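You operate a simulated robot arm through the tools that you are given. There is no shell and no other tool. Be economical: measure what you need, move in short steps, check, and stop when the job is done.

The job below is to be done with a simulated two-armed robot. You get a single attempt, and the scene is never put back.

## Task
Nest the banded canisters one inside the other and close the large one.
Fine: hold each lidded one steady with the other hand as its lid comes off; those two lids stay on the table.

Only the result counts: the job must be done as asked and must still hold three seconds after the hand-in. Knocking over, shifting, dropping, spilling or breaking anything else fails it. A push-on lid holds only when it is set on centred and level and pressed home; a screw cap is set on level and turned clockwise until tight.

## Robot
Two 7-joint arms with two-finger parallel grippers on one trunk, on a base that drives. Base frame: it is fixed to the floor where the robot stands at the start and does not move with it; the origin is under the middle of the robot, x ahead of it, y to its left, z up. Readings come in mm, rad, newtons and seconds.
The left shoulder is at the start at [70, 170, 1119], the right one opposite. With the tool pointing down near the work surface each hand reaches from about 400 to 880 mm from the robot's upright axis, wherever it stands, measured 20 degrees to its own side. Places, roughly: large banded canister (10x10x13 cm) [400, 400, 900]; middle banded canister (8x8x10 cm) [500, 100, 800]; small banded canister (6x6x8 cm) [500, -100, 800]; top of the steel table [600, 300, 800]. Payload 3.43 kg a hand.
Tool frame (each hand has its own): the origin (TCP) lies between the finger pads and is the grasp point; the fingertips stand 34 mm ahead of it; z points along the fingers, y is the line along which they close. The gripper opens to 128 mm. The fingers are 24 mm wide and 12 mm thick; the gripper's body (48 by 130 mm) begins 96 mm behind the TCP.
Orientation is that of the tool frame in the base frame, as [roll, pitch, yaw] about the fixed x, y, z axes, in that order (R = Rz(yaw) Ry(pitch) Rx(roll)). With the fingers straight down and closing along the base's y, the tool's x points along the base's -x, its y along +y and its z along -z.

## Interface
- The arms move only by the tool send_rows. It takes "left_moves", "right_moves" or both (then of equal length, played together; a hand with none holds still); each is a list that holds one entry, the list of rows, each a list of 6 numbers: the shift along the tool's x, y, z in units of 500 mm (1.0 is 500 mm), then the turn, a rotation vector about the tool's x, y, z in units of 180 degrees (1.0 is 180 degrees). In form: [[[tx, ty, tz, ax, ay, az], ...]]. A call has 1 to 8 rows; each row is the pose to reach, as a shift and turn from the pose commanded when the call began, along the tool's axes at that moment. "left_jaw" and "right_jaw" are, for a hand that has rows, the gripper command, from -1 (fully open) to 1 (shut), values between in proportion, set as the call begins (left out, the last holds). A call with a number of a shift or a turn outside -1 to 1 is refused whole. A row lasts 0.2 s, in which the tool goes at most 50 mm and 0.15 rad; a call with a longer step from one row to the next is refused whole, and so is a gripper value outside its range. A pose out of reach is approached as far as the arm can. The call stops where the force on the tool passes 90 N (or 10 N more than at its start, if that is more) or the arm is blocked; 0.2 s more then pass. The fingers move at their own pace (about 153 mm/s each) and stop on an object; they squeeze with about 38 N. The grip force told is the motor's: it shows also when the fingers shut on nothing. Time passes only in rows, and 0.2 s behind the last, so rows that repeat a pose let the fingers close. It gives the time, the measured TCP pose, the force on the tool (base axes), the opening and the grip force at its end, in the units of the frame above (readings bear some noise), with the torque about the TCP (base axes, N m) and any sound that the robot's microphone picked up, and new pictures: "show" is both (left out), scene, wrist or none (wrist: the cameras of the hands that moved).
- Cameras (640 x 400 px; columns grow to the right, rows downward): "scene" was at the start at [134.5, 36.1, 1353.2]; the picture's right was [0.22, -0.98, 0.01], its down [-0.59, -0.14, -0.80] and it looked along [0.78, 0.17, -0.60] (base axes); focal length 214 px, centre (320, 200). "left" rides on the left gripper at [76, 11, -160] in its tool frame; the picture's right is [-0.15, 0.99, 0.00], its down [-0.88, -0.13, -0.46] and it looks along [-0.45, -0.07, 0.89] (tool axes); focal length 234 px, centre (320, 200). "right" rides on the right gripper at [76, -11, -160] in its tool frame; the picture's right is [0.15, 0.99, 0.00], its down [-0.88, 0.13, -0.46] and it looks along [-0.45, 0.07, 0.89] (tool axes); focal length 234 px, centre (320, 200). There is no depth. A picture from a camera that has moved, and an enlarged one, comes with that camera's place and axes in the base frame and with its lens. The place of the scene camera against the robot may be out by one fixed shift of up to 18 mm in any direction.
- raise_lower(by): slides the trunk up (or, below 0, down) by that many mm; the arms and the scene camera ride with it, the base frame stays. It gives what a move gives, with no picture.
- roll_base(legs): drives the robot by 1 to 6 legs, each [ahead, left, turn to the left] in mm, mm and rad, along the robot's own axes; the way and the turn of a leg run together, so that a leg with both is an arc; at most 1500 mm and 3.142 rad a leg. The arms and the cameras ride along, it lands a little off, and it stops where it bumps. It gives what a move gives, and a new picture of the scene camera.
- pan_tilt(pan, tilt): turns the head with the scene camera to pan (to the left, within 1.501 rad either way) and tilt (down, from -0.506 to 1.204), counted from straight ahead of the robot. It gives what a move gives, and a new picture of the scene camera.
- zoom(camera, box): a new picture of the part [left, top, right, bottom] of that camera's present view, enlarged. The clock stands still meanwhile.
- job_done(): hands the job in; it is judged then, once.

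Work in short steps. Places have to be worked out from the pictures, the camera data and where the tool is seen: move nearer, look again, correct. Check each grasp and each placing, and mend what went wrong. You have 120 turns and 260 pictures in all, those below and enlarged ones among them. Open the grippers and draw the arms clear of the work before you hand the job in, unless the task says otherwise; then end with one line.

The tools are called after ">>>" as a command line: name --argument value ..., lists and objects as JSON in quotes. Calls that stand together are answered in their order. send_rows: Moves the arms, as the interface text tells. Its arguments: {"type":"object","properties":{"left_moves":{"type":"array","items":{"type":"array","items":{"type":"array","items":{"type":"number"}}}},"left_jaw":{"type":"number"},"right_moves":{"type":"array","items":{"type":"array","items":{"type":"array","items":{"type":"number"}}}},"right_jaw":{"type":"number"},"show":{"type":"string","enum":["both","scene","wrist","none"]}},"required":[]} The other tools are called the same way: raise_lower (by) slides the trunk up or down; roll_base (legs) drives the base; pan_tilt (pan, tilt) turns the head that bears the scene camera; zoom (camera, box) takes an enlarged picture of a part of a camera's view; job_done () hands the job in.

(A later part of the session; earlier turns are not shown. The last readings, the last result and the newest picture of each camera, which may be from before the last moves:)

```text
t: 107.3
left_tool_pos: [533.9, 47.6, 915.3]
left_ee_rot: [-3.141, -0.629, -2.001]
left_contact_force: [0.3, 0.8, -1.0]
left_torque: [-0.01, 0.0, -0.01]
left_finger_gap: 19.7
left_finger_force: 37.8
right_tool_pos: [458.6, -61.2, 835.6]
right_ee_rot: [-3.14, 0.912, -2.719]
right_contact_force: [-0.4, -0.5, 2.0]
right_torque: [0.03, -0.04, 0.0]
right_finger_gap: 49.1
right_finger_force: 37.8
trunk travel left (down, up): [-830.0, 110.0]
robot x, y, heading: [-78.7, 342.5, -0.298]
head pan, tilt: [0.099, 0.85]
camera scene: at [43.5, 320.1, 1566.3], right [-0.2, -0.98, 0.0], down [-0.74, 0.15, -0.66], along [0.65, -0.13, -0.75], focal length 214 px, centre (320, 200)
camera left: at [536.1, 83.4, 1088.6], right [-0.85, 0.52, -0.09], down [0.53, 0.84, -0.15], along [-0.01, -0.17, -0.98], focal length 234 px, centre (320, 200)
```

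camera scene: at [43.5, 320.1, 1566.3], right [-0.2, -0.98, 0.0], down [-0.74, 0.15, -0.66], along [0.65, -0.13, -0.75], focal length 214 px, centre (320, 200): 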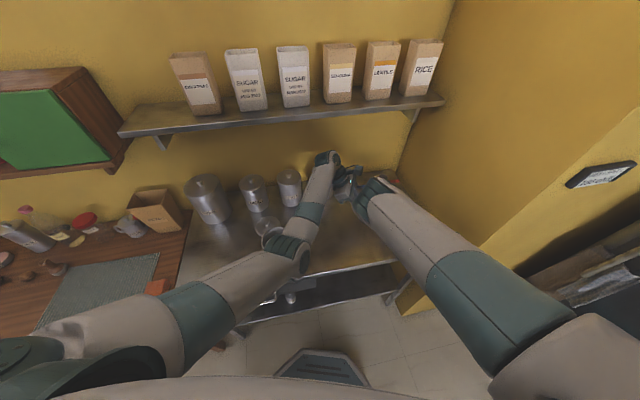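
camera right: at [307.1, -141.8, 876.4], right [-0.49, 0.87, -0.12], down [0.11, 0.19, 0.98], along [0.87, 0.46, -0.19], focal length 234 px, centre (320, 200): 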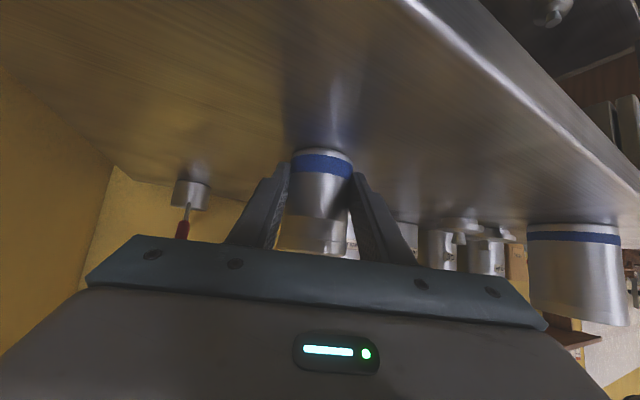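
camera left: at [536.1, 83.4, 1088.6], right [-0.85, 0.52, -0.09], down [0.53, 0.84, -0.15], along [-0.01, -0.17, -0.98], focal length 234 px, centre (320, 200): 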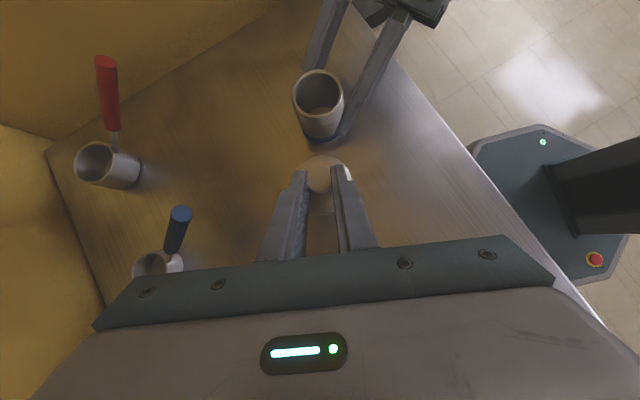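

Lid over a clear spot. I lower 45 mm, then feel down for the table.

>>> send_rows --left_moves '[[[-0.0265, 0, 0.0364, 0, 0, 0], [-0.053, 0, 0.0728, 0, 0, 0]]]' --show "none"

>>> send_rows --left_moves '[[[-0.0088, 0, 0.0121, 0, 0, 0]]]' --show "none"

>>> send_rows --left_moves '[[[-0.0071, 0, 0.0097, 0, 0, 0]]]' --show "none"

>>> send_rows --left_moves '[[[-0.0071, 0, 0.0097, 0, 0, 0]]]' --show "wrist"

```text
t: 107.9
left_tool_pos: [533.0, 48.5, 867.7]
left_ee_rot: [-3.139, -0.628, -2.003]
left_contact_force: [-0.7, -0.7, -0.1]
left_torque: [0.0, -0.01, 0.0]
left_finger_gap: 19.2
left_finger_force: 38.3
right_tool_pos: [459.2, -61.3, 836.2]
right_ee_rot: [-3.14, 0.911, -2.72]
right_contact_force: [0.9, 1.1, 1.3]
right_torque: [0.02, -0.04, 0.02]
right_finger_gap: 49.3
right_finger_force: 37.9
trunk travel left (down, up): [-830.0, 110.0]
robot x, y, heading: [-82.9, 342.6, -0.302]
head pan, tilt: [0.099, 0.85]
```

```text
t: 108.3
left_tool_pos: [532.9, 47.9, 861.4]
left_ee_rot: [3.141, -0.627, -2.0]
left_contact_force: [0.2, 0.0, -0.6]
left_torque: [0.0, -0.04, 0.01]
left_finger_gap: 19.3
left_finger_force: 38.0
right_tool_pos: [459.5, -60.0, 838.0]
right_ee_rot: [-3.138, 0.913, -2.719]
right_contact_force: [-0.1, -0.2, 1.7]
right_torque: [0.04, -0.07, 0.0]
right_finger_gap: 49.0
right_finger_force: 38.1
trunk travel left (down, up): [-830.0, 110.0]
robot x, y, heading: [-79.5, 341.8, -0.302]
head pan, tilt: [0.099, 0.85]
```

```text
t: 108.7
left_tool_pos: [532.4, 48.3, 856.2]
left_ee_rot: [-3.138, -0.629, -2.005]
left_contact_force: [-0.1, 0.8, 3.2]
left_torque: [-0.03, -0.01, 0.03]
left_finger_gap: 19.3
left_finger_force: 38.2
right_tool_pos: [459.8, -60.7, 836.2]
right_ee_rot: [-3.141, 0.912, -2.718]
right_contact_force: [0.1, 0.6, -0.1]
right_torque: [0.01, 0.0, -0.04]
right_finger_gap: 49.2
right_finger_force: 38.3
trunk travel left (down, up): [-830.0, 110.0]
robot x, y, heading: [-82.2, 340.3, -0.304]
head pan, tilt: [0.099, 0.85]
```

```text
t: 109.1
left_tool_pos: [532.5, 48.9, 855.9]
left_ee_rot: [-3.13, -0.632, -2.007]
left_contact_force: [-2.1, 7.2, 31.6]
left_torque: [-0.04, 0.24, -0.03]
left_finger_gap: 19.3
left_finger_force: 37.5
right_tool_pos: [459.0, -58.5, 839.0]
right_ee_rot: [-3.134, 0.915, -2.717]
right_contact_force: [1.1, 0.4, -0.9]
right_torque: [0.01, 0.01, 0.02]
right_finger_gap: 49.1
right_finger_force: 37.9
trunk travel left (down, up): [-830.0, 110.0]
robot x, y, heading: [-82.1, 342.5, -0.295]
head pan, tilt: [0.099, 0.85]
camera left: at [534.5, 85.1, 1029.6], right [-0.85, 0.52, -0.1], down [0.53, 0.84, -0.15], along [0.0, -0.18, -0.98], focal length 234 px, centre (320, 200)
```

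left: 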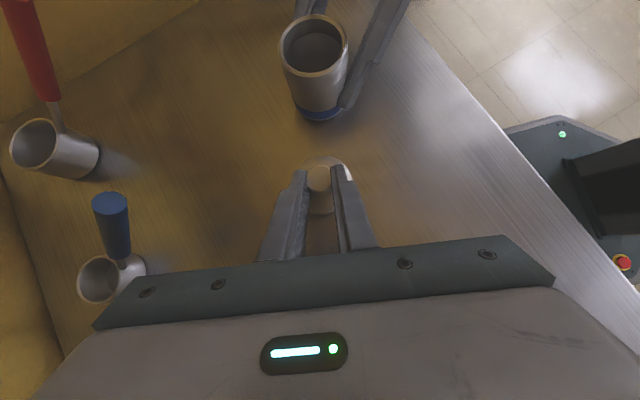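

The lid is down. I release it and withdraw the left hand, and at the same time open and retreat the right hand from the small canister.

>>> send_rows --left_moves '[[[0, 0, 0, 0, 0, 0], [0, 0, 0, 0, 0, 0], [0, 0, -0.06, 0, 0, 0], [0, 0, -0.13, 0, 0, 0], [0, 0, -0.21, 0, 0, 0], [0, 0, -0.3, 0, 0, 0]]]' --left_jaw 0.2 --right_moves '[[[0, 0, 0, 0, 0, 0], [0, 0, 0, 0, 0, 0], [0, 0, -0.06, 0, 0, 0], [0, 0, -0.13, 0, 0, 0], [0, 0, -0.21, 0, 0, 0], [0, 0, -0.29, 0, 0, 0]]]' --right_jaw -1 --show "both"

```text
t: 110.5
left_tool_pos: [568.4, 127.4, 972.1]
left_ee_rot: [3.141, -0.628, -2.001]
left_contact_force: [0.3, 1.0, -0.9]
left_torque: [-0.01, 0.0, 0.0]
left_finger_gap: 51.3
left_finger_force: 0.1
right_tool_pos: [354.5, -106.8, 925.8]
right_ee_rot: [3.139, 0.914, -2.718]
right_contact_force: [0.6, 0.1, 0.1]
right_torque: [0.02, -0.01, -0.02]
right_finger_gap: 127.8
right_finger_force: 0.0
trunk travel left (down, up): [-830.0, 110.0]
robot x, y, heading: [-84.3, 344.9, -0.302]
head pan, tilt: [0.099, 0.85]
camera scene: at [43.0, 320.0, 1566.2], right [-0.2, -0.98, 0.0], down [-0.74, 0.15, -0.66], along [0.65, -0.13, -0.75], focal length 214 px, centre (320, 200)
camera right: at [201.8, -188.4, 965.7], right [-0.49, 0.87, -0.12], down [0.11, 0.19, 0.98], along [0.87, 0.46, -0.19], focal length 234 px, centre (320, 200)
camera left: at [571.7, 163.6, 1145.4], right [-0.85, 0.52, -0.09], down [0.53, 0.84, -0.15], along [-0.01, -0.17, -0.99], focal length 234 px, centre (320, 200)
```

scene: 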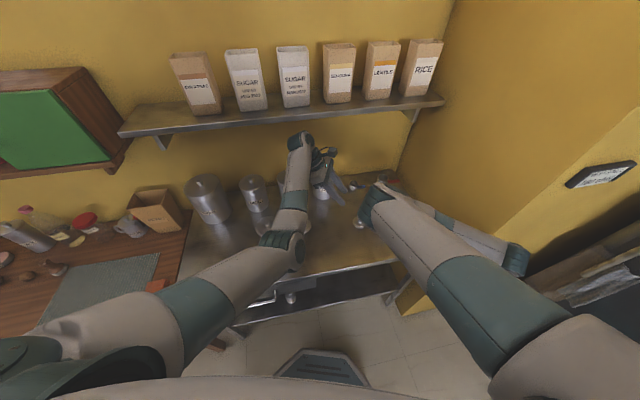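
right: 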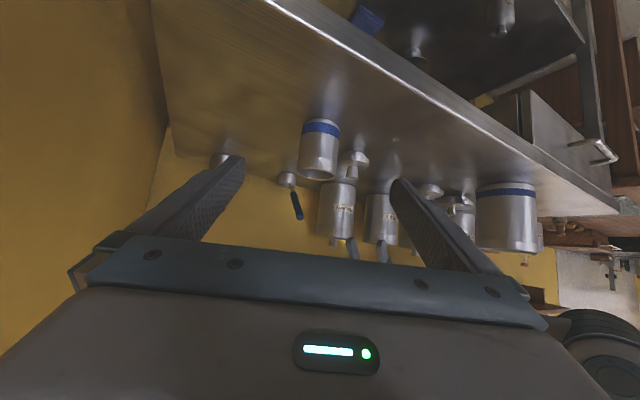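
left: 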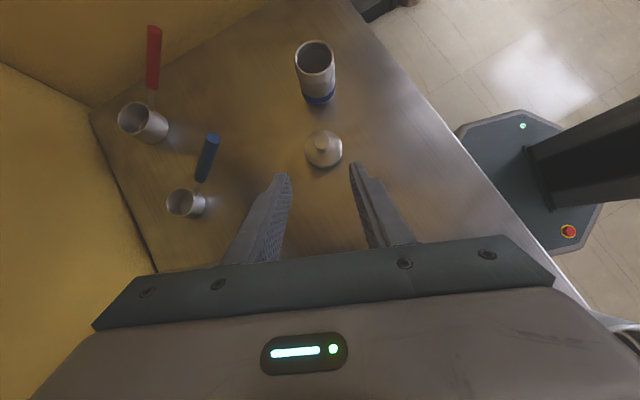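

All good; the small canister stands open. I turn the left hand back to vertical while drawing it away from the shelf toward (480,60).

>>> send_rows --left_moves '[[[0.0326, 0.013, -0.0035, -0.0126, -0.0197, 0.0389], [0.065, 0.026, -0.007, -0.0253, -0.0394, 0.0779], [0.098, 0.039, -0.01, -0.0379, -0.0592, 0.1168], [0.13, 0.052, -0.014, -0.0506, -0.0789, 0.1558], [0.163, 0.065, -0.0175, -0.0632, -0.0986, 0.1947], [0.196, 0.078, -0.021, -0.0759, -0.1183, 0.2337], [0.228, 0.091, -0.0245, -0.0885, -0.138, 0.2726], [0.261, 0.104, -0.028, -0.1012, -0.1578, 0.3116]]]' --left_jaw 0.9 --show "both"

```text
t: 112.3
left_tool_pos: [481.8, 60.6, 1059.1]
left_ee_rot: [-3.106, -0.063, -3.022]
left_contact_force: [0.0, -0.5, -0.7]
left_torque: [0.02, -0.02, 0.0]
left_finger_gap: 6.6
left_finger_force: 0.1
right_tool_pos: [355.2, -108.1, 924.5]
right_ee_rot: [3.141, 0.917, -2.719]
right_contact_force: [-0.3, -0.4, -0.7]
right_torque: [-0.04, 0.01, -0.02]
right_finger_gap: 127.8
right_finger_force: 0.1
trunk travel left (down, up): [-830.0, 110.0]
robot x, y, heading: [-81.9, 340.8, -0.298]
head pan, tilt: [0.099, 0.85]
camera scene: at [43.0, 319.3, 1566.2], right [-0.2, -0.98, 0.0], down [-0.74, 0.15, -0.66], along [0.65, -0.13, -0.75], focal length 214 px, centre (320, 200)
camera left: at [413.9, 70.9, 1222.1], right [0.02, 1.0, -0.04], down [0.91, -0.01, 0.4], along [0.4, -0.05, -0.91], focal length 234 px, centre (320, 200)
```

scene: 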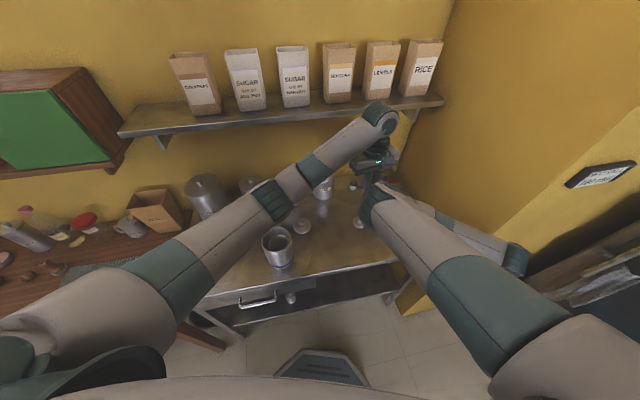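
left: 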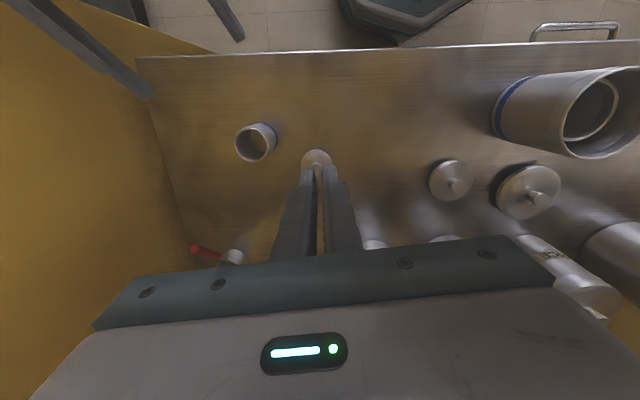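

Excellent: everything is in view and upright. I finish levelling the hand and move it above the small canister's mouth, about (475,-42).

>>> send_rows --left_moves '[[[0.01, -0.066, 0.04, -0.0042, -0.0066, 0.013], [0.02, -0.132, 0.08, -0.0084, -0.0132, 0.026], [0.03, -0.198, 0.12, -0.0126, -0.0197, 0.0389]]]' --show "both"

>>> zoom --camera "left" --box '[220, 80, 420, 205]'

```text
t: 113.1
left_tool_pos: [476.0, -43.7, 1002.6]
left_ee_rot: [3.14, 0.002, -3.141]
left_contact_force: [0.0, -0.4, 0.1]
left_torque: [0.03, 0.02, -0.03]
left_finger_gap: 6.4
left_finger_force: 0.0
right_tool_pos: [355.7, -108.0, 925.7]
right_ee_rot: [3.141, 0.914, -2.719]
right_contact_force: [0.1, -0.6, -0.3]
right_torque: [0.01, -0.02, 0.03]
right_finger_gap: 128.0
right_finger_force: 0.0
trunk travel left (down, up): [-830.0, 110.0]
robot x, y, heading: [-82.0, 344.0, -0.301]
head pan, tilt: [0.099, 0.85]
camera scene: at [42.7, 318.1, 1566.2], right [-0.2, -0.98, 0.0], down [-0.74, 0.15, -0.66], along [0.65, -0.13, -0.75], focal length 214 px, centre (320, 200)
camera left: at [399.8, -30.3, 1162.6], right [0.15, 0.99, 0.0], down [0.88, -0.13, 0.46], along [0.45, -0.07, -0.89], focal length 234 px, centre (320, 200)
```

scene: 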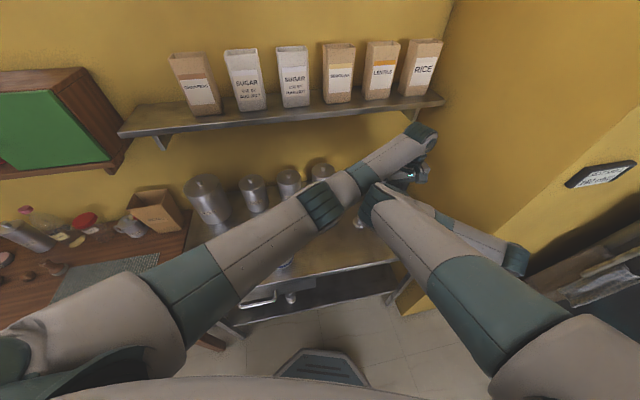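
left: 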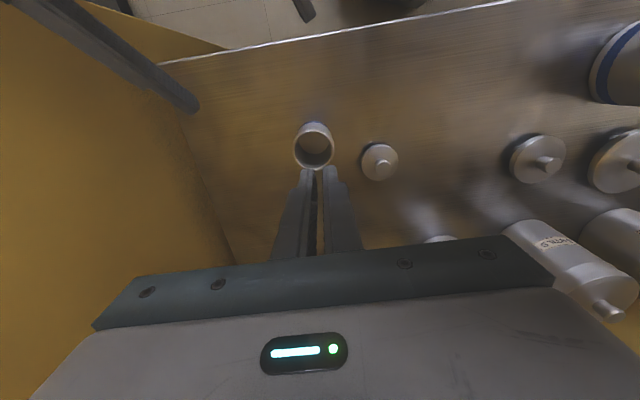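

```text
3.20 times, centred on (320, 142) of left
camera zoom: at [399.8, -30.3, 1162.6], right [0.15, 0.99, 0.0], down [0.88, -0.13, 0.46], along [0.45, -0.07, -0.89], focal length 749 px, centre (320, 384)
```

zoom: 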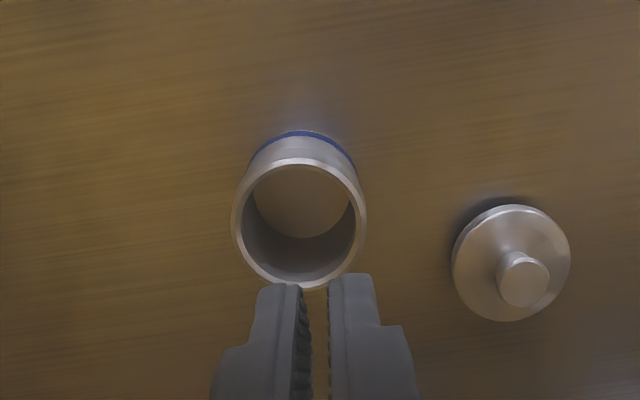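

Mouth is 10 mm to −y. I shift and come down to 60 mm above the insertion height to check precisely.

>>> send_rows --left_moves '[[[0, -0.01, 0.05, 0, 0, 0], [0, -0.02, 0.12, 0, 0, 0]]]' --show "none"

>>> zoom --camera "left" --box '[240, 110, 400, 210]'

```text
t: 113.7
left_tool_pos: [474.9, -51.8, 944.2]
left_ee_rot: [-3.141, -0.001, -3.142]
left_contact_force: [0.1, -0.3, 0.4]
left_torque: [-0.03, -0.04, -0.03]
left_finger_gap: 6.8
left_finger_force: 0.2
right_tool_pos: [355.3, -109.4, 925.1]
right_ee_rot: [-3.139, 0.911, -2.722]
right_contact_force: [0.5, 0.4, 0.4]
right_torque: [0.01, 0.0, 0.0]
right_finger_gap: 128.1
right_finger_force: 0.1
trunk travel left (down, up): [-830.0, 110.0]
robot x, y, heading: [-78.1, 343.1, -0.303]
head pan, tilt: [0.099, 0.85]
```

```text
4.00 times, centred on (320, 160) of left
camera zoom: at [399.5, -39.4, 1102.8], right [0.15, 0.99, 0.0], down [0.88, -0.13, 0.46], along [0.45, -0.07, -0.89], focal length 937 px, centre (320, 360)
```

zoom: 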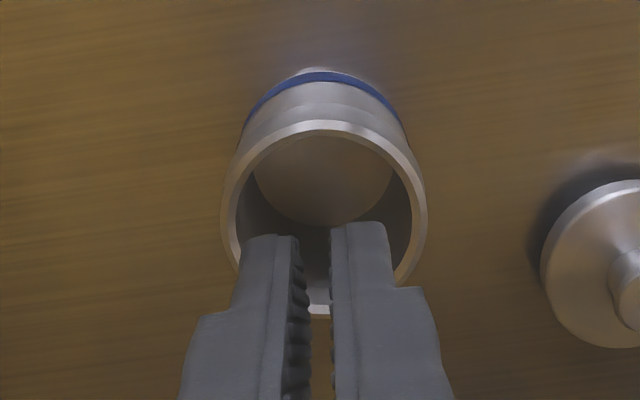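

Centred within 2 mm. I insert the tips about 25 mm and open them against the inside wall.

>>> send_rows --left_moves '[[[-0.004, 0, 0.05, 0, 0, 0], [-0.004, 0, 0.1, 0, 0, 0], [-0.004, 0, 0.136, 0, 0, 0]]]' --show "none"

>>> send_rows --left_moves '[[[0, 0, 0, 0, 0, 0], [0, 0, 0, 0, 0, 0]]]' --left_jaw -1 --show "wrist"

```text
t: 114.4
left_tool_pos: [475.2, -45.7, 903.7]
left_ee_rot: [-3.126, 0.021, 3.14]
left_contact_force: [-5.1, 3.6, 21.9]
left_torque: [0.36, 0.15, 0.1]
left_finger_gap: 9.1
left_finger_force: 2.7
left hand out of reach, approached as far as the arm can: row 1, 2, 3
right_tool_pos: [354.0, -105.3, 927.8]
right_ee_rot: [-3.138, 0.913, -2.715]
right_contact_force: [-0.1, 0.2, 0.1]
right_torque: [-0.01, 0.01, 0.03]
right_finger_gap: 128.2
right_finger_force: 0.1
trunk travel left (down, up): [-830.0, 110.0]
robot x, y, heading: [-79.6, 342.1, -0.299]
head pan, tilt: [0.099, 0.85]
stopped in row 3 (left hand): the force on the tool passed its limit at 114 N (the readings are from after the stop); the commanded pose is now the measured one
```

```text
t: 115.0
left_tool_pos: [476.4, -46.1, 903.8]
left_ee_rot: [-3.126, 0.025, 3.139]
left_contact_force: [-1.4, -1.3, 33.3]
left_torque: [0.55, 0.09, 0.1]
left_finger_gap: 21.1
left_finger_force: 0.1
right_tool_pos: [353.6, -106.5, 926.9]
right_ee_rot: [-3.135, 0.913, -2.716]
right_contact_force: [0.6, 0.2, 0.0]
right_torque: [0.04, 0.04, 0.02]
right_finger_gap: 128.1
right_finger_force: 0.1
trunk travel left (down, up): [-830.0, 110.0]
robot x, y, heading: [-80.1, 341.5, -0.306]
head pan, tilt: [0.099, 0.85]
camera left: at [396.3, -30.6, 1061.4], right [0.15, 0.99, -0.01], down [0.87, -0.13, 0.48], along [0.47, -0.08, -0.88], focal length 234 px, centre (320, 200)
```

left: 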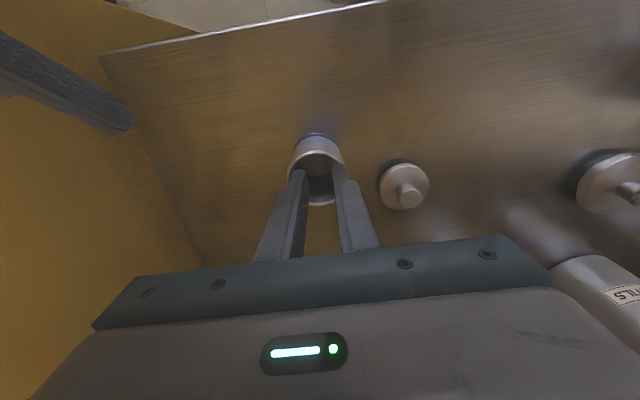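

The arm was slightly out of reach and drifted; I look at what the fingers are doing now.

>>> zoom --camera "left" --box '[250, 110, 390, 210]'

```text
4.00 times, centred on (320, 160) of left
camera zoom: at [396.3, -30.6, 1061.4], right [0.15, 0.99, -0.01], down [0.87, -0.13, 0.48], along [0.47, -0.08, -0.88], focal length 937 px, centre (320, 360)
```

zoom: 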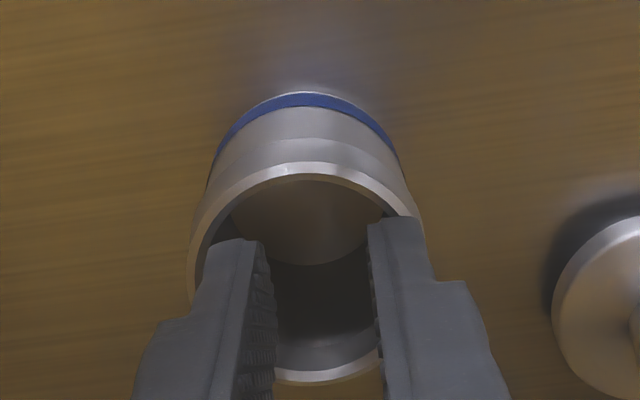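

One finger is on the rim. I close, lift clear, and drive forward 60 mm so that the left arm reaches comfortably.

>>> send_rows --left_moves '[[[0, 0, 0, 0, 0, 0], [0, 0, 0, 0, 0, 0], [0, 0, -0.05, 0, 0, 0], [0, 0, -0.13, 0, 0, 0]]]' --left_jaw 0.9 --show "none"

>>> roll_base --legs '[[60, 0, 0]]'

>>> zoom --camera "left" --box '[160, 60, 480, 260]'

```text
t: 116.0
left_tool_pos: [474.5, -43.9, 964.8]
left_ee_rot: [-3.129, 0.021, 3.141]
left_contact_force: [-1.0, 0.4, -0.2]
left_torque: [0.01, -0.02, 0.02]
left_finger_gap: 6.3
left_finger_force: 0.1
right_tool_pos: [355.5, -106.9, 925.9]
right_ee_rot: [-3.139, 0.915, -2.717]
right_contact_force: [0.3, 0.5, 0.9]
right_torque: [-0.05, 0.0, 0.0]
right_finger_gap: 127.9
right_finger_force: 0.0
trunk travel left (down, up): [-830.0, 110.0]
robot x, y, heading: [-77.9, 342.5, -0.305]
head pan, tilt: [0.099, 0.85]
```

```text
t: 117.0
left_tool_pos: [529.5, -62.7, 966.5]
left_ee_rot: [-3.13, 0.022, 3.141]
left_contact_force: [-0.3, -0.9, 0.2]
left_torque: [-0.02, -0.02, -0.05]
left_finger_gap: 6.6
left_finger_force: 0.3
right_tool_pos: [410.1, -124.2, 926.4]
right_ee_rot: [-3.139, 0.914, -2.718]
right_contact_force: [0.0, 0.8, 0.0]
right_torque: [0.01, -0.02, -0.05]
right_finger_gap: 128.3
right_finger_force: 0.0
trunk travel left (down, up): [-830.0, 110.0]
robot x, y, heading: [-24.1, 325.6, -0.299]
head pan, tilt: [0.099, 0.85]
camera scene: at [96.3, 303.6, 1566.7], right [-0.2, -0.98, 0.0], down [-0.73, 0.15, -0.66], along [0.65, -0.13, -0.75], focal length 214 px, centre (320, 200)
```

scene: 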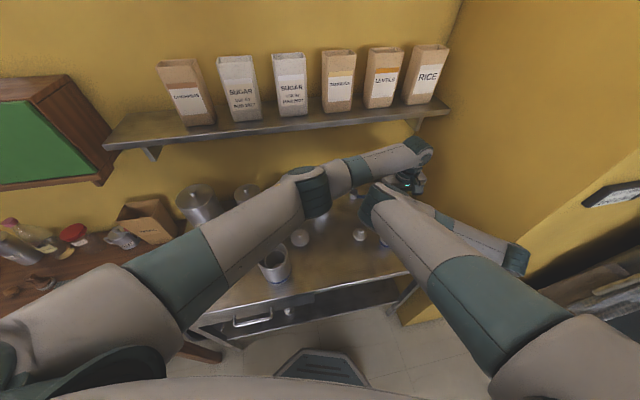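

```text
2.00 times, centred on (320, 160) of left
camera zoom: at [450.4, -47.4, 1124.6], right [0.15, 0.99, -0.01], down [0.87, -0.13, 0.48], along [0.47, -0.08, -0.88], focal length 468 px, centre (320, 280)
```

zoom: 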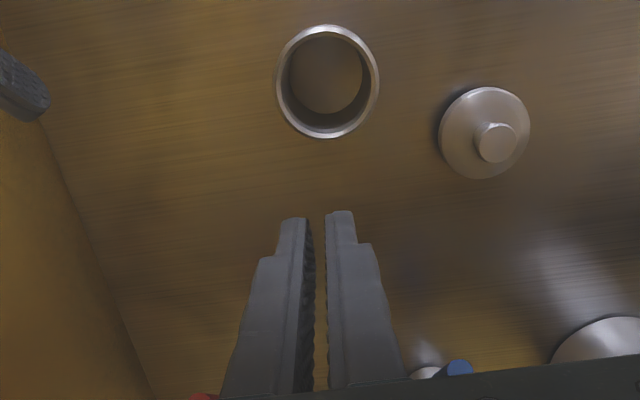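

The small canister stands at about (475,-50). I level the hand and go above it.

>>> send_rows --left_moves '[[[0.055, 0.0125, 0.02, -0.002, 0.0035, 0], [0.109, 0.025, 0.042, -0.0037, 0.007, 0], [0.109, 0.025, 0.042, -0.0037, 0.007, 0]]]' --show "none"

>>> zoom --camera "left" --box '[240, 110, 400, 210]'

```text
t: 117.8
left_tool_pos: [479.3, -51.1, 940.6]
left_ee_rot: [-3.141, -0.003, -3.141]
left_contact_force: [0.7, -0.2, 0.2]
left_torque: [0.0, 0.05, 0.03]
left_finger_gap: 6.3
left_finger_force: 0.1
right_tool_pos: [412.2, -126.3, 925.5]
right_ee_rot: [3.14, 0.912, -2.72]
right_contact_force: [-0.2, -0.2, 0.0]
right_torque: [0.02, 0.0, 0.02]
right_finger_gap: 128.2
right_finger_force: 0.0
trunk travel left (down, up): [-830.0, 110.0]
robot x, y, heading: [-26.9, 325.4, -0.302]
head pan, tilt: [0.099, 0.85]
```

```text
4.00 times, centred on (320, 160) of left
camera zoom: at [404.4, -38.6, 1101.3], right [0.15, 0.99, 0.0], down [0.88, -0.13, 0.45], along [0.45, -0.07, -0.89], focal length 937 px, centre (320, 360)
```

zoom: 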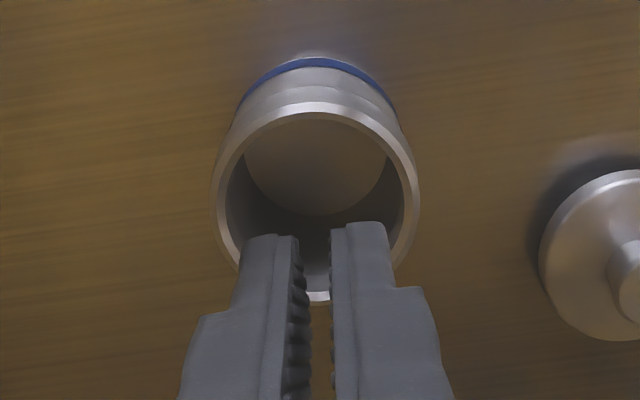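

Offset only (2.6, −1.9) mm. I correct and insert.

>>> send_rows --left_moves '[[[0.005, -0.004, 0.05, 0, 0, 0], [0.005, -0.004, 0.1, 0, 0, 0], [0.005, -0.004, 0.129, 0, 0, 0]]]' --show "none"

>>> zoom --camera "left" --box '[240, 110, 400, 210]'

```text
t: 118.6
left_tool_pos: [480.7, -48.7, 876.9]
left_ee_rot: [3.135, 0.0, -3.135]
left_contact_force: [0.8, -0.6, 0.7]
left_torque: [0.0, 0.02, -0.02]
left_finger_gap: 6.1
left_finger_force: 0.0
right_tool_pos: [411.1, -124.9, 925.0]
right_ee_rot: [3.141, 0.912, -2.72]
right_contact_force: [-0.4, 0.1, 0.0]
right_torque: [0.03, 0.0, 0.02]
right_finger_gap: 127.9
right_finger_force: 0.1
trunk travel left (down, up): [-830.0, 110.0]
robot x, y, heading: [-25.3, 325.6, -0.296]
head pan, tilt: [0.099, 0.85]
```

```text
4.00 times, centred on (320, 160) of left
camera zoom: at [404.4, -37.0, 1036.5], right [0.14, 0.99, 0.0], down [0.88, -0.13, 0.45], along [0.45, -0.06, -0.89], focal length 937 px, centre (320, 360)
```

zoom: 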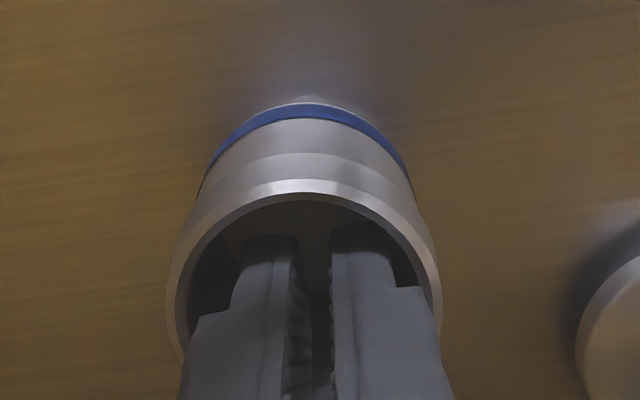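

The tips are inside without contact. I open them to grip and then lift.

>>> send_rows --left_moves '[[[0, 0, 0, 0, 0, 0], [0, 0, 0, 0, 0, 0]]]' --left_jaw -1 --show "none"

>>> send_rows --left_moves '[[[0, 0, -0.02, 0, 0, 0], [0, 0, -0.06, 0, 0, 0]]]' --show "both"

```text
t: 119.2
left_tool_pos: [481.1, -49.4, 875.5]
left_ee_rot: [3.139, 0.0, -3.137]
left_contact_force: [-0.4, -0.2, 1.6]
left_torque: [-0.09, -0.03, -0.02]
left_finger_gap: 15.9
left_finger_force: 0.0
right_tool_pos: [412.3, -125.7, 924.6]
right_ee_rot: [-3.141, 0.913, -2.718]
right_contact_force: [0.0, -0.7, 0.4]
right_torque: [0.01, 0.0, 0.0]
right_finger_gap: 128.2
right_finger_force: 0.1
trunk travel left (down, up): [-830.0, 110.0]
robot x, y, heading: [-26.3, 328.0, -0.3]
head pan, tilt: [0.099, 0.85]
```

```text
t: 119.8
left_tool_pos: [483.5, -36.0, 894.9]
left_ee_rot: [3.116, -0.006, -3.121]
left_contact_force: [0.0, -0.1, -0.9]
left_torque: [0.0, 0.01, -0.04]
left_finger_gap: 16.2
left_finger_force: 0.0
right_tool_pos: [417.7, -120.1, 928.9]
right_ee_rot: [-3.139, 0.922, -2.707]
right_contact_force: [0.1, -0.6, 0.1]
right_torque: [-0.06, 0.0, -0.02]
right_finger_gap: 128.0
right_finger_force: 0.1
trunk travel left (down, up): [-830.0, 110.0]
robot x, y, heading: [-22.8, 328.3, -0.301]
head pan, tilt: [0.099, 0.85]
camera scene: at [100.2, 302.8, 1566.2], right [-0.2, -0.98, 0.0], down [-0.74, 0.15, -0.66], along [0.65, -0.13, -0.75], focal length 214 px, centre (320, 200)
camera left: at [408.6, -30.3, 1055.3], right [0.13, 0.99, 0.02], down [0.89, -0.12, 0.45], along [0.45, -0.03, -0.89], focal length 234 px, centre (320, 200)
```

scene: 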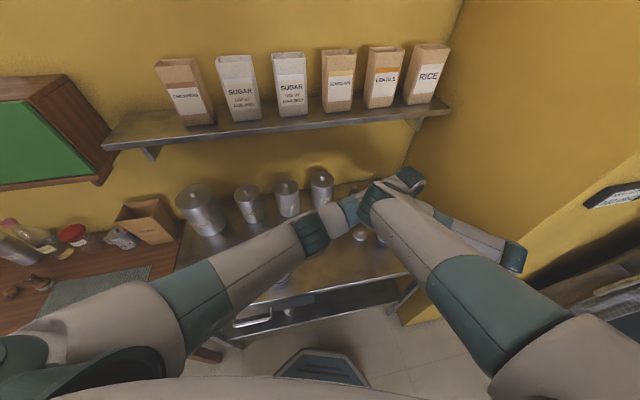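
left: 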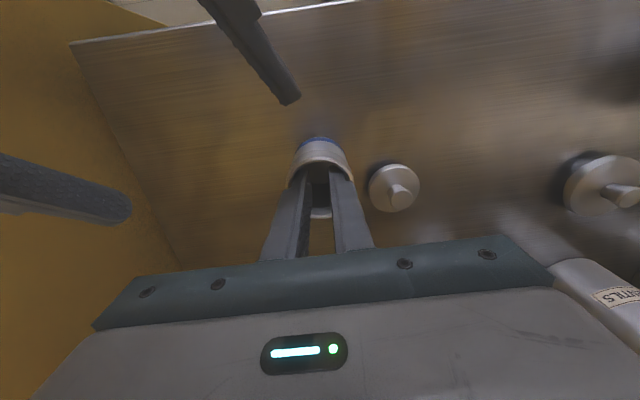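

Gripped, but the left forearm now touches the right elbow. I withdraw the right hand up and back to clear it, holding the left still.

>>> send_rows --right_moves '[[[-0.01, 0, -0.05, 0, 0, 0], [-0.03, 0, -0.1, 0, 0, 0], [-0.06, 0, -0.14, 0, 0, 0], [-0.1, 0, -0.17, 0, 0, 0]]]' --show "scene"

```text
t: 120.8
left_tool_pos: [474.5, -53.8, 908.1]
left_ee_rot: [-3.141, -0.002, 3.139]
left_contact_force: [0.8, 0.1, -0.7]
left_torque: [0.01, 0.03, 0.02]
left_finger_gap: 15.9
left_finger_force: 0.0
right_tool_pos: [379.0, -139.8, 1016.9]
right_ee_rot: [3.139, 0.914, -2.72]
right_contact_force: [-0.9, -0.1, 0.3]
right_torque: [-0.03, 0.01, 0.02]
right_finger_gap: 128.1
right_finger_force: 0.0
trunk travel left (down, up): [-830.0, 110.0]
robot x, y, heading: [-22.2, 321.6, -0.302]
head pan, tilt: [0.099, 0.85]
camera scene: at [99.3, 302.2, 1566.2], right [-0.2, -0.98, 0.0], down [-0.74, 0.15, -0.66], along [0.65, -0.13, -0.75], focal length 214 px, centre (320, 200)
```

scene: 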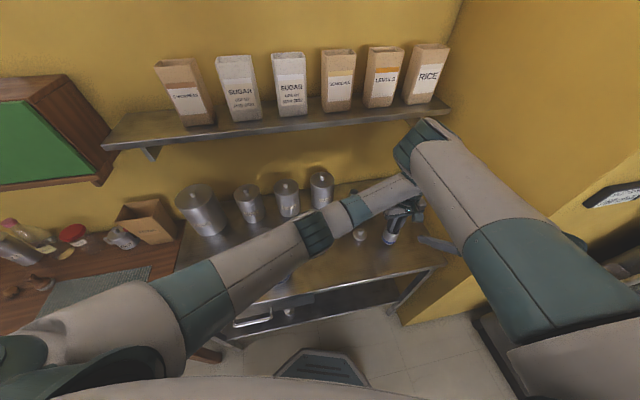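

Free again, with the small canister held. I raise it well clear, then back the base off 110 mm for a comfortable reach to the large canister.

>>> send_rows --left_moves '[[[0, 0, -0.06, 0, 0, 0], [0, 0.02, -0.14, 0, 0, 0], [0, 0.04, -0.22, 0, 0, 0], [0, 0.06, -0.28, 0, 0, 0]]]' --show "none"

>>> roll_base --legs '[[-110, 0, 0]]'

>>> zoom --camera "left" --box '[0, 0, 640, 400]'

```text
t: 121.8
left_tool_pos: [480.9, -10.0, 1028.9]
left_ee_rot: [3.108, -0.026, -3.118]
left_contact_force: [-0.2, 0.6, -1.4]
left_torque: [0.01, 0.02, 0.04]
left_finger_gap: 16.1
left_finger_force: 0.0
right_tool_pos: [388.4, -137.2, 1024.6]
right_ee_rot: [-3.12, 0.927, -2.697]
right_contact_force: [0.3, -0.1, 0.6]
right_torque: [0.0, 0.07, 0.02]
right_finger_gap: 128.2
right_finger_force: 0.1
trunk travel left (down, up): [-830.0, 110.0]
robot x, y, heading: [-20.5, 322.9, -0.299]
head pan, tilt: [0.099, 0.85]
```

```text
t: 123.0
left_tool_pos: [376.7, 20.8, 1028.0]
left_ee_rot: [3.11, -0.026, -3.119]
left_contact_force: [0.1, -0.1, -0.2]
left_torque: [-0.04, -0.03, 0.01]
left_finger_gap: 16.3
left_finger_force: 0.0
right_tool_pos: [281.6, -107.6, 1023.4]
right_ee_rot: [-3.124, 0.924, -2.698]
right_contact_force: [-0.2, -0.4, 0.6]
right_torque: [0.01, 0.01, -0.03]
right_finger_gap: 128.0
right_finger_force: 0.0
trunk travel left (down, up): [-830.0, 110.0]
robot x, y, heading: [-129.8, 358.8, -0.303]
head pan, tilt: [0.099, 0.85]
camera scene: at [-2.9, 334.4, 1566.0], right [-0.2, -0.98, 0.0], down [-0.74, 0.15, -0.66], along [0.65, -0.13, -0.75], focal length 214 px, centre (320, 200)
```

scene: 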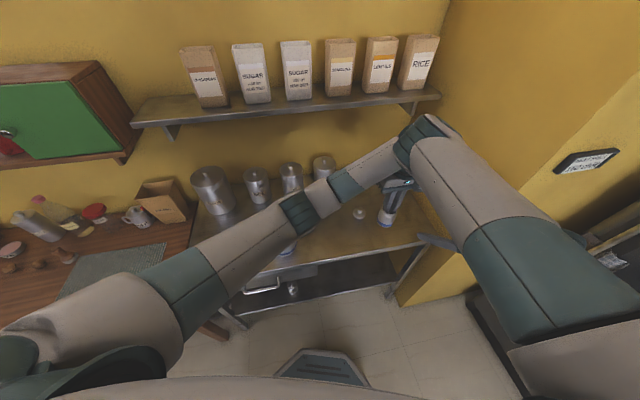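

```text
1.00 times, centred on (320, 200) of left (not enlarged: the box is as wide or as high as the picture)
camera zoom: at [305.2, 26.9, 1190.3], right [0.12, 0.99, 0.03], down [0.89, -0.12, 0.43], along [0.43, -0.03, -0.9], focal length 234 px, centre (320, 200)
```

zoom: 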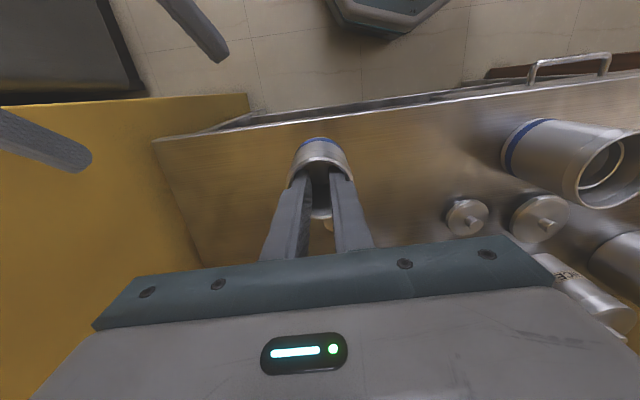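

The held canister rides fine; the arms still brush slightly, so I move left away at once, carrying the small canister over the large one.

>>> send_rows --left_moves '[[[0, 0.08, -0.01, 0, 0, 0], [-0.01, 0.17, -0.02, 0, 0, 0], [-0.03, 0.26, -0.04, 0, 0, 0], [-0.055, 0.35, -0.04, 0, 0, 0], [-0.08, 0.44, -0.04, 0, 0, 0], [-0.1, 0.53, -0.04, 0, 0, 0], [-0.115, 0.61, -0.04, 0, 0, 0], [-0.125, 0.67, -0.04, 0, 0, 0]]]' --show "both"

>>> zoom --camera "left" --box '[200, 60, 440, 210]'

```text
t: 124.8
left_tool_pos: [432.2, 357.9, 1058.0]
left_ee_rot: [3.113, -0.024, -3.119]
left_contact_force: [-1.2, -0.5, 0.4]
left_torque: [-0.01, 0.0, 0.02]
left_finger_gap: 16.3
left_finger_force: 0.0
right_tool_pos: [281.1, -105.4, 1025.4]
right_ee_rot: [-3.121, 0.927, -2.696]
right_contact_force: [-0.2, -0.3, -0.4]
right_torque: [0.0, 0.0, -0.03]
right_finger_gap: 128.0
right_finger_force: 0.0
trunk travel left (down, up): [-830.0, 110.0]
robot x, y, heading: [-128.5, 354.7, -0.304]
head pan, tilt: [0.099, 0.85]
camera scene: at [-4.6, 336.2, 1566.3], right [-0.2, -0.98, 0.0], down [-0.74, 0.15, -0.66], along [0.65, -0.13, -0.75], focal length 214 px, centre (320, 200)
camera left: at [359.2, 364.2, 1219.5], right [0.12, 0.99, 0.03], down [0.89, -0.12, 0.43], along [0.43, -0.03, -0.9], focal length 234 px, centre (320, 200)
```

scene: 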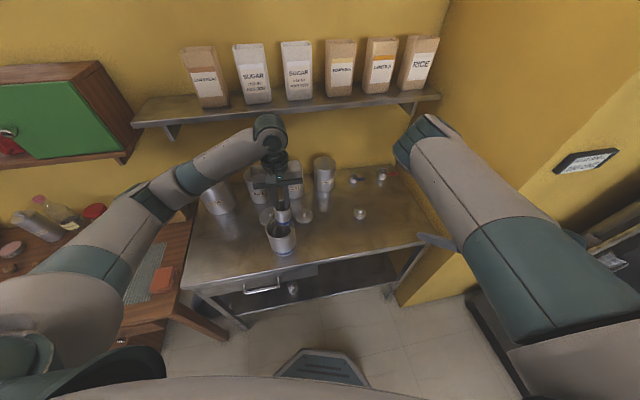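
left: 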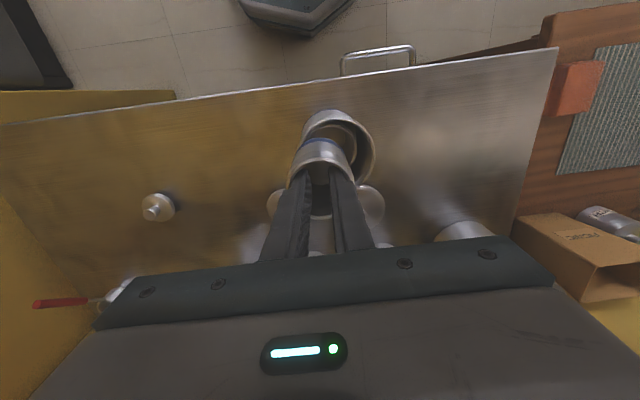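

```text
2.67 times, centred on (320, 135) of left
camera zoom: at [359.2, 364.2, 1219.5], right [0.12, 0.99, 0.03], down [0.89, -0.12, 0.43], along [0.43, -0.03, -0.9], focal length 624 px, centre (320, 373)
```

zoom: 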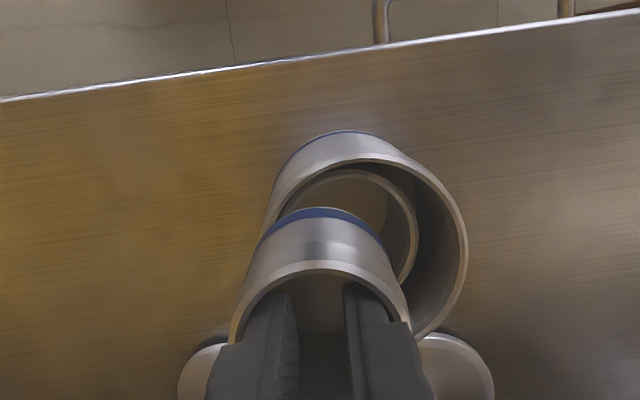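

I level the hand, and place it over the middle canister's axis, which I had measured at about (440.6,374.3).

>>> send_rows --left_moves '[[[-0.008, 0.016, 0, 0.0045, -0.0038, 0.0036], [-0.017, 0.033, 0, 0.0091, -0.0076, 0.0072], [-0.017, 0.033, 0.03, 0.0091, -0.0076, 0.0072]]]' --show "none"

>>> zoom --camera "left" --box '[240, 90, 400, 190]'

>>> zoom --camera "scene" --box '[230, 170, 330, 260]'

```text
t: 125.6
left_tool_pos: [440.6, 373.2, 1043.0]
left_ee_rot: [3.141, -0.003, -3.141]
left_contact_force: [0.3, 0.3, -0.4]
left_torque: [0.02, -0.03, -0.02]
left_finger_gap: 16.4
left_finger_force: 0.1
right_tool_pos: [281.5, -106.6, 1024.2]
right_ee_rot: [-3.126, 0.928, -2.698]
right_contact_force: [0.1, 0.2, 1.7]
right_torque: [-0.03, -0.05, 0.01]
right_finger_gap: 128.0
right_finger_force: 0.1
trunk travel left (down, up): [-830.0, 110.0]
robot x, y, heading: [-128.2, 355.8, -0.306]
head pan, tilt: [0.099, 0.85]
```

```text
4.00 times, centred on (320, 140) of left
camera zoom: at [364.3, 386.2, 1203.2], right [0.15, 0.99, 0.0], down [0.88, -0.13, 0.45], along [0.45, -0.06, -0.89], focal length 937 px, centre (320, 440)
```

zoom: 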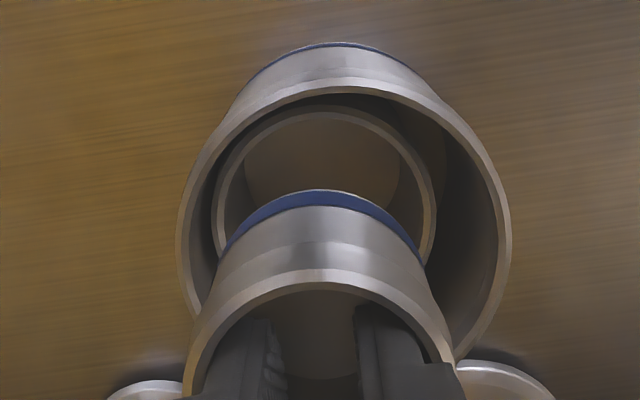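

```text
4.44 times, centred on (280, 215) of scene
camera zoom: at [-3.7, 334.1, 1566.2], right [-0.2, -0.98, 0.0], down [-0.74, 0.15, -0.66], along [0.65, -0.13, -0.75], focal length 953 px, centre (498, 133)
```

zoom: 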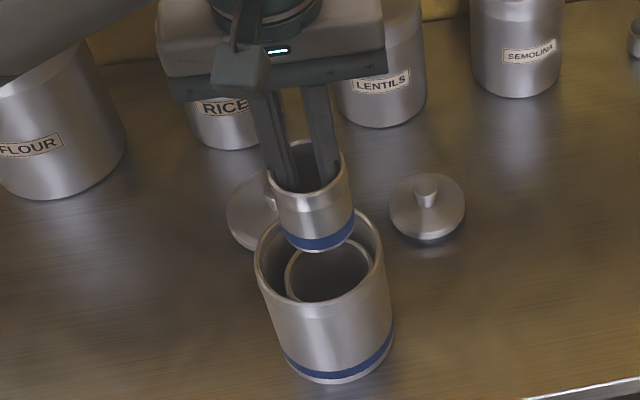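

Small bottom ≈(439,377), middle axis ≈(443,375). I correct (+3,−1.5) and lower to the middle's rim.

>>> send_rows --left_moves '[[[-0.006, -0.003, 0.04, 0, 0, 0], [-0.006, -0.003, 0.09, 0, 0, 0], [-0.006, -0.003, 0.135, 0, 0, 0]]]' --show "none"

>>> zoom --camera "left" --box '[220, 80, 420, 205]'

```text
t: 126.4
left_tool_pos: [441.7, 372.4, 975.5]
left_ee_rot: [3.139, -0.002, -3.141]
left_contact_force: [-1.3, 1.3, -0.6]
left_torque: [0.05, 0.03, -0.01]
left_finger_gap: 16.5
left_finger_force: 0.0
right_tool_pos: [281.1, -106.2, 1025.1]
right_ee_rot: [-3.123, 0.927, -2.696]
right_contact_force: [-0.3, 0.2, 0.2]
right_torque: [-0.01, -0.01, -0.01]
right_finger_gap: 128.1
right_finger_force: 0.1
trunk travel left (down, up): [-830.0, 110.0]
robot x, y, heading: [-130.5, 358.9, -0.294]
head pan, tilt: [0.099, 0.85]
```

```text
3.20 times, centred on (320, 142) of left
camera zoom: at [366.5, 385.0, 1135.5], right [0.15, 0.99, 0.0], down [0.88, -0.13, 0.45], along [0.45, -0.06, -0.89], focal length 749 px, centre (320, 384)
```

zoom: 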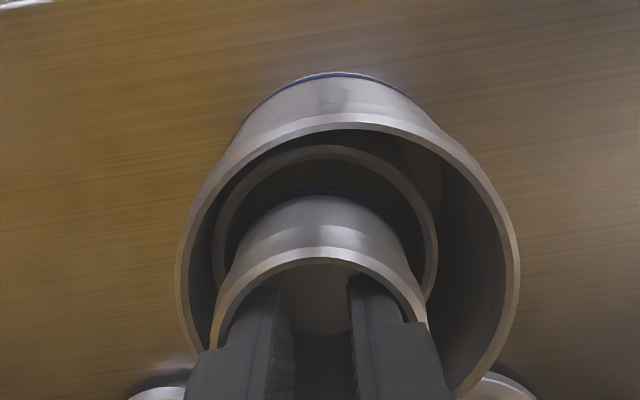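

It is heading straight into the middle canister. I lower on by 70 mm with a 1 mm trim.

>>> send_rows --left_moves '[[[-0.001, 0.003, 0.03, 0, 0, 0], [-0.002, 0.003, 0.07, 0, 0, 0], [-0.002, 0.003, 0.105, 0, 0, 0], [-0.002, 0.003, 0.14, 0, 0, 0]]]' --show "none"

>>> send_rows --left_moves '[[[0, 0, 0.016, 0, 0, 0]]]' --show "none"

>>> send_rows --left_moves '[[[0, 0, 0.012, 0, 0, 0]]]' --show "none"

>>> zoom --camera "left" --box '[220, 80, 420, 205]'

```text
t: 127.4
left_tool_pos: [444.2, 374.9, 906.9]
left_ee_rot: [3.141, 0.0, -3.141]
left_contact_force: [-0.4, 0.4, -1.2]
left_torque: [0.01, 0.04, 0.0]
left_finger_gap: 16.7
left_finger_force: 0.0
right_tool_pos: [280.5, -106.9, 1024.4]
right_ee_rot: [-3.123, 0.927, -2.697]
right_contact_force: [0.7, 0.1, -0.4]
right_torque: [-0.01, 0.0, 0.02]
right_finger_gap: 128.1
right_finger_force: 0.0
trunk travel left (down, up): [-830.0, 110.0]
robot x, y, heading: [-128.9, 359.1, -0.299]
head pan, tilt: [0.099, 0.85]
```

```text
t: 127.8
left_tool_pos: [443.3, 374.5, 897.3]
left_ee_rot: [3.139, -0.001, -3.139]
left_contact_force: [0.1, 1.0, -1.3]
left_torque: [-0.01, 0.0, -0.04]
left_finger_gap: 16.8
left_finger_force: 0.1
right_tool_pos: [282.2, -106.4, 1025.2]
right_ee_rot: [-3.122, 0.928, -2.697]
right_contact_force: [0.7, 0.7, 0.2]
right_torque: [-0.04, 0.01, 0.0]
right_finger_gap: 127.9
right_finger_force: 0.1
trunk travel left (down, up): [-830.0, 110.0]
robot x, y, heading: [-129.7, 360.0, -0.302]
head pan, tilt: [0.099, 0.85]
```

```text
t: 128.2
left_tool_pos: [442.2, 374.0, 892.2]
left_ee_rot: [3.139, -0.001, -3.14]
left_contact_force: [-1.0, 0.2, -0.6]
left_torque: [-0.02, 0.01, -0.02]
left_finger_gap: 16.6
left_finger_force: 0.1
right_tool_pos: [282.0, -105.9, 1024.8]
right_ee_rot: [-3.122, 0.927, -2.695]
right_contact_force: [0.3, 0.3, -0.5]
right_torque: [-0.01, -0.01, -0.01]
right_finger_gap: 127.8
right_finger_force: 0.1
trunk travel left (down, up): [-830.0, 110.0]
robot x, y, heading: [-131.3, 356.4, -0.302]
head pan, tilt: [0.099, 0.85]
```

```text
3.20 times, centred on (320, 142) of left
camera zoom: at [367.5, 386.8, 1051.5], right [0.15, 0.99, 0.0], down [0.88, -0.13, 0.45], along [0.45, -0.06, -0.89], focal length 749 px, centre (320, 384)
```

zoom: 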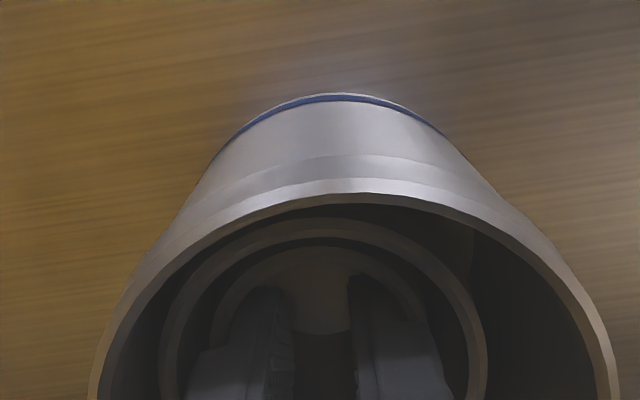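

Still hanging free; a few more small steps to the floor.

>>> send_rows --left_moves '[[[0, 0, 0.008, 0, 0, 0]]]' --show "none"

>>> send_rows --left_moves '[[[0, 0, 0.008, 0, 0, 0]]]' --show "none"

>>> send_rows --left_moves '[[[0, 0, 0.006, 0, 0, 0]]]' --show "none"

```text
t: 128.6
left_tool_pos: [444.2, 374.8, 886.8]
left_ee_rot: [3.138, 0.0, 3.141]
left_contact_force: [-0.3, 0.5, -1.4]
left_torque: [0.0, -0.02, -0.04]
left_finger_gap: 17.0
left_finger_force: 0.1
right_tool_pos: [281.9, -106.4, 1024.9]
right_ee_rot: [-3.122, 0.927, -2.696]
right_contact_force: [-0.8, 0.4, 0.2]
right_torque: [0.05, -0.01, 0.0]
right_finger_gap: 128.1
right_finger_force: 0.1
trunk travel left (down, up): [-830.0, 110.0]
robot x, y, heading: [-126.1, 354.6, -0.297]
head pan, tilt: [0.099, 0.85]
```

```text
t: 129.0
left_tool_pos: [442.4, 375.4, 885.6]
left_ee_rot: [3.14, 0.002, -3.139]
left_contact_force: [1.5, 2.0, 15.3]
left_torque: [0.08, -0.02, -0.11]
left_finger_gap: 17.0
left_finger_force: 0.1
right_tool_pos: [278.7, -106.3, 1025.8]
right_ee_rot: [-3.122, 0.926, -2.695]
right_contact_force: [-0.1, 0.3, 0.4]
right_torque: [-0.02, 0.01, 0.01]
right_finger_gap: 128.0
right_finger_force: 0.1
trunk travel left (down, up): [-830.0, 110.0]
robot x, y, heading: [-126.8, 357.3, -0.301]
head pan, tilt: [0.099, 0.85]
```

```text
t: 129.4
left_tool_pos: [443.0, 374.0, 885.2]
left_ee_rot: [-3.141, 0.008, -3.14]
left_contact_force: [2.4, 2.2, 34.6]
left_torque: [0.09, -0.04, -0.14]
left_finger_gap: 17.1
left_finger_force: 0.1
right_tool_pos: [279.7, -106.1, 1026.8]
right_ee_rot: [-3.121, 0.928, -2.696]
right_contact_force: [0.3, -0.7, 0.3]
right_torque: [-0.01, -0.01, 0.0]
right_finger_gap: 128.0
right_finger_force: 0.1
trunk travel left (down, up): [-830.0, 110.0]
robot x, y, heading: [-131.3, 356.8, -0.3]
head pan, tilt: [0.099, 0.85]
```

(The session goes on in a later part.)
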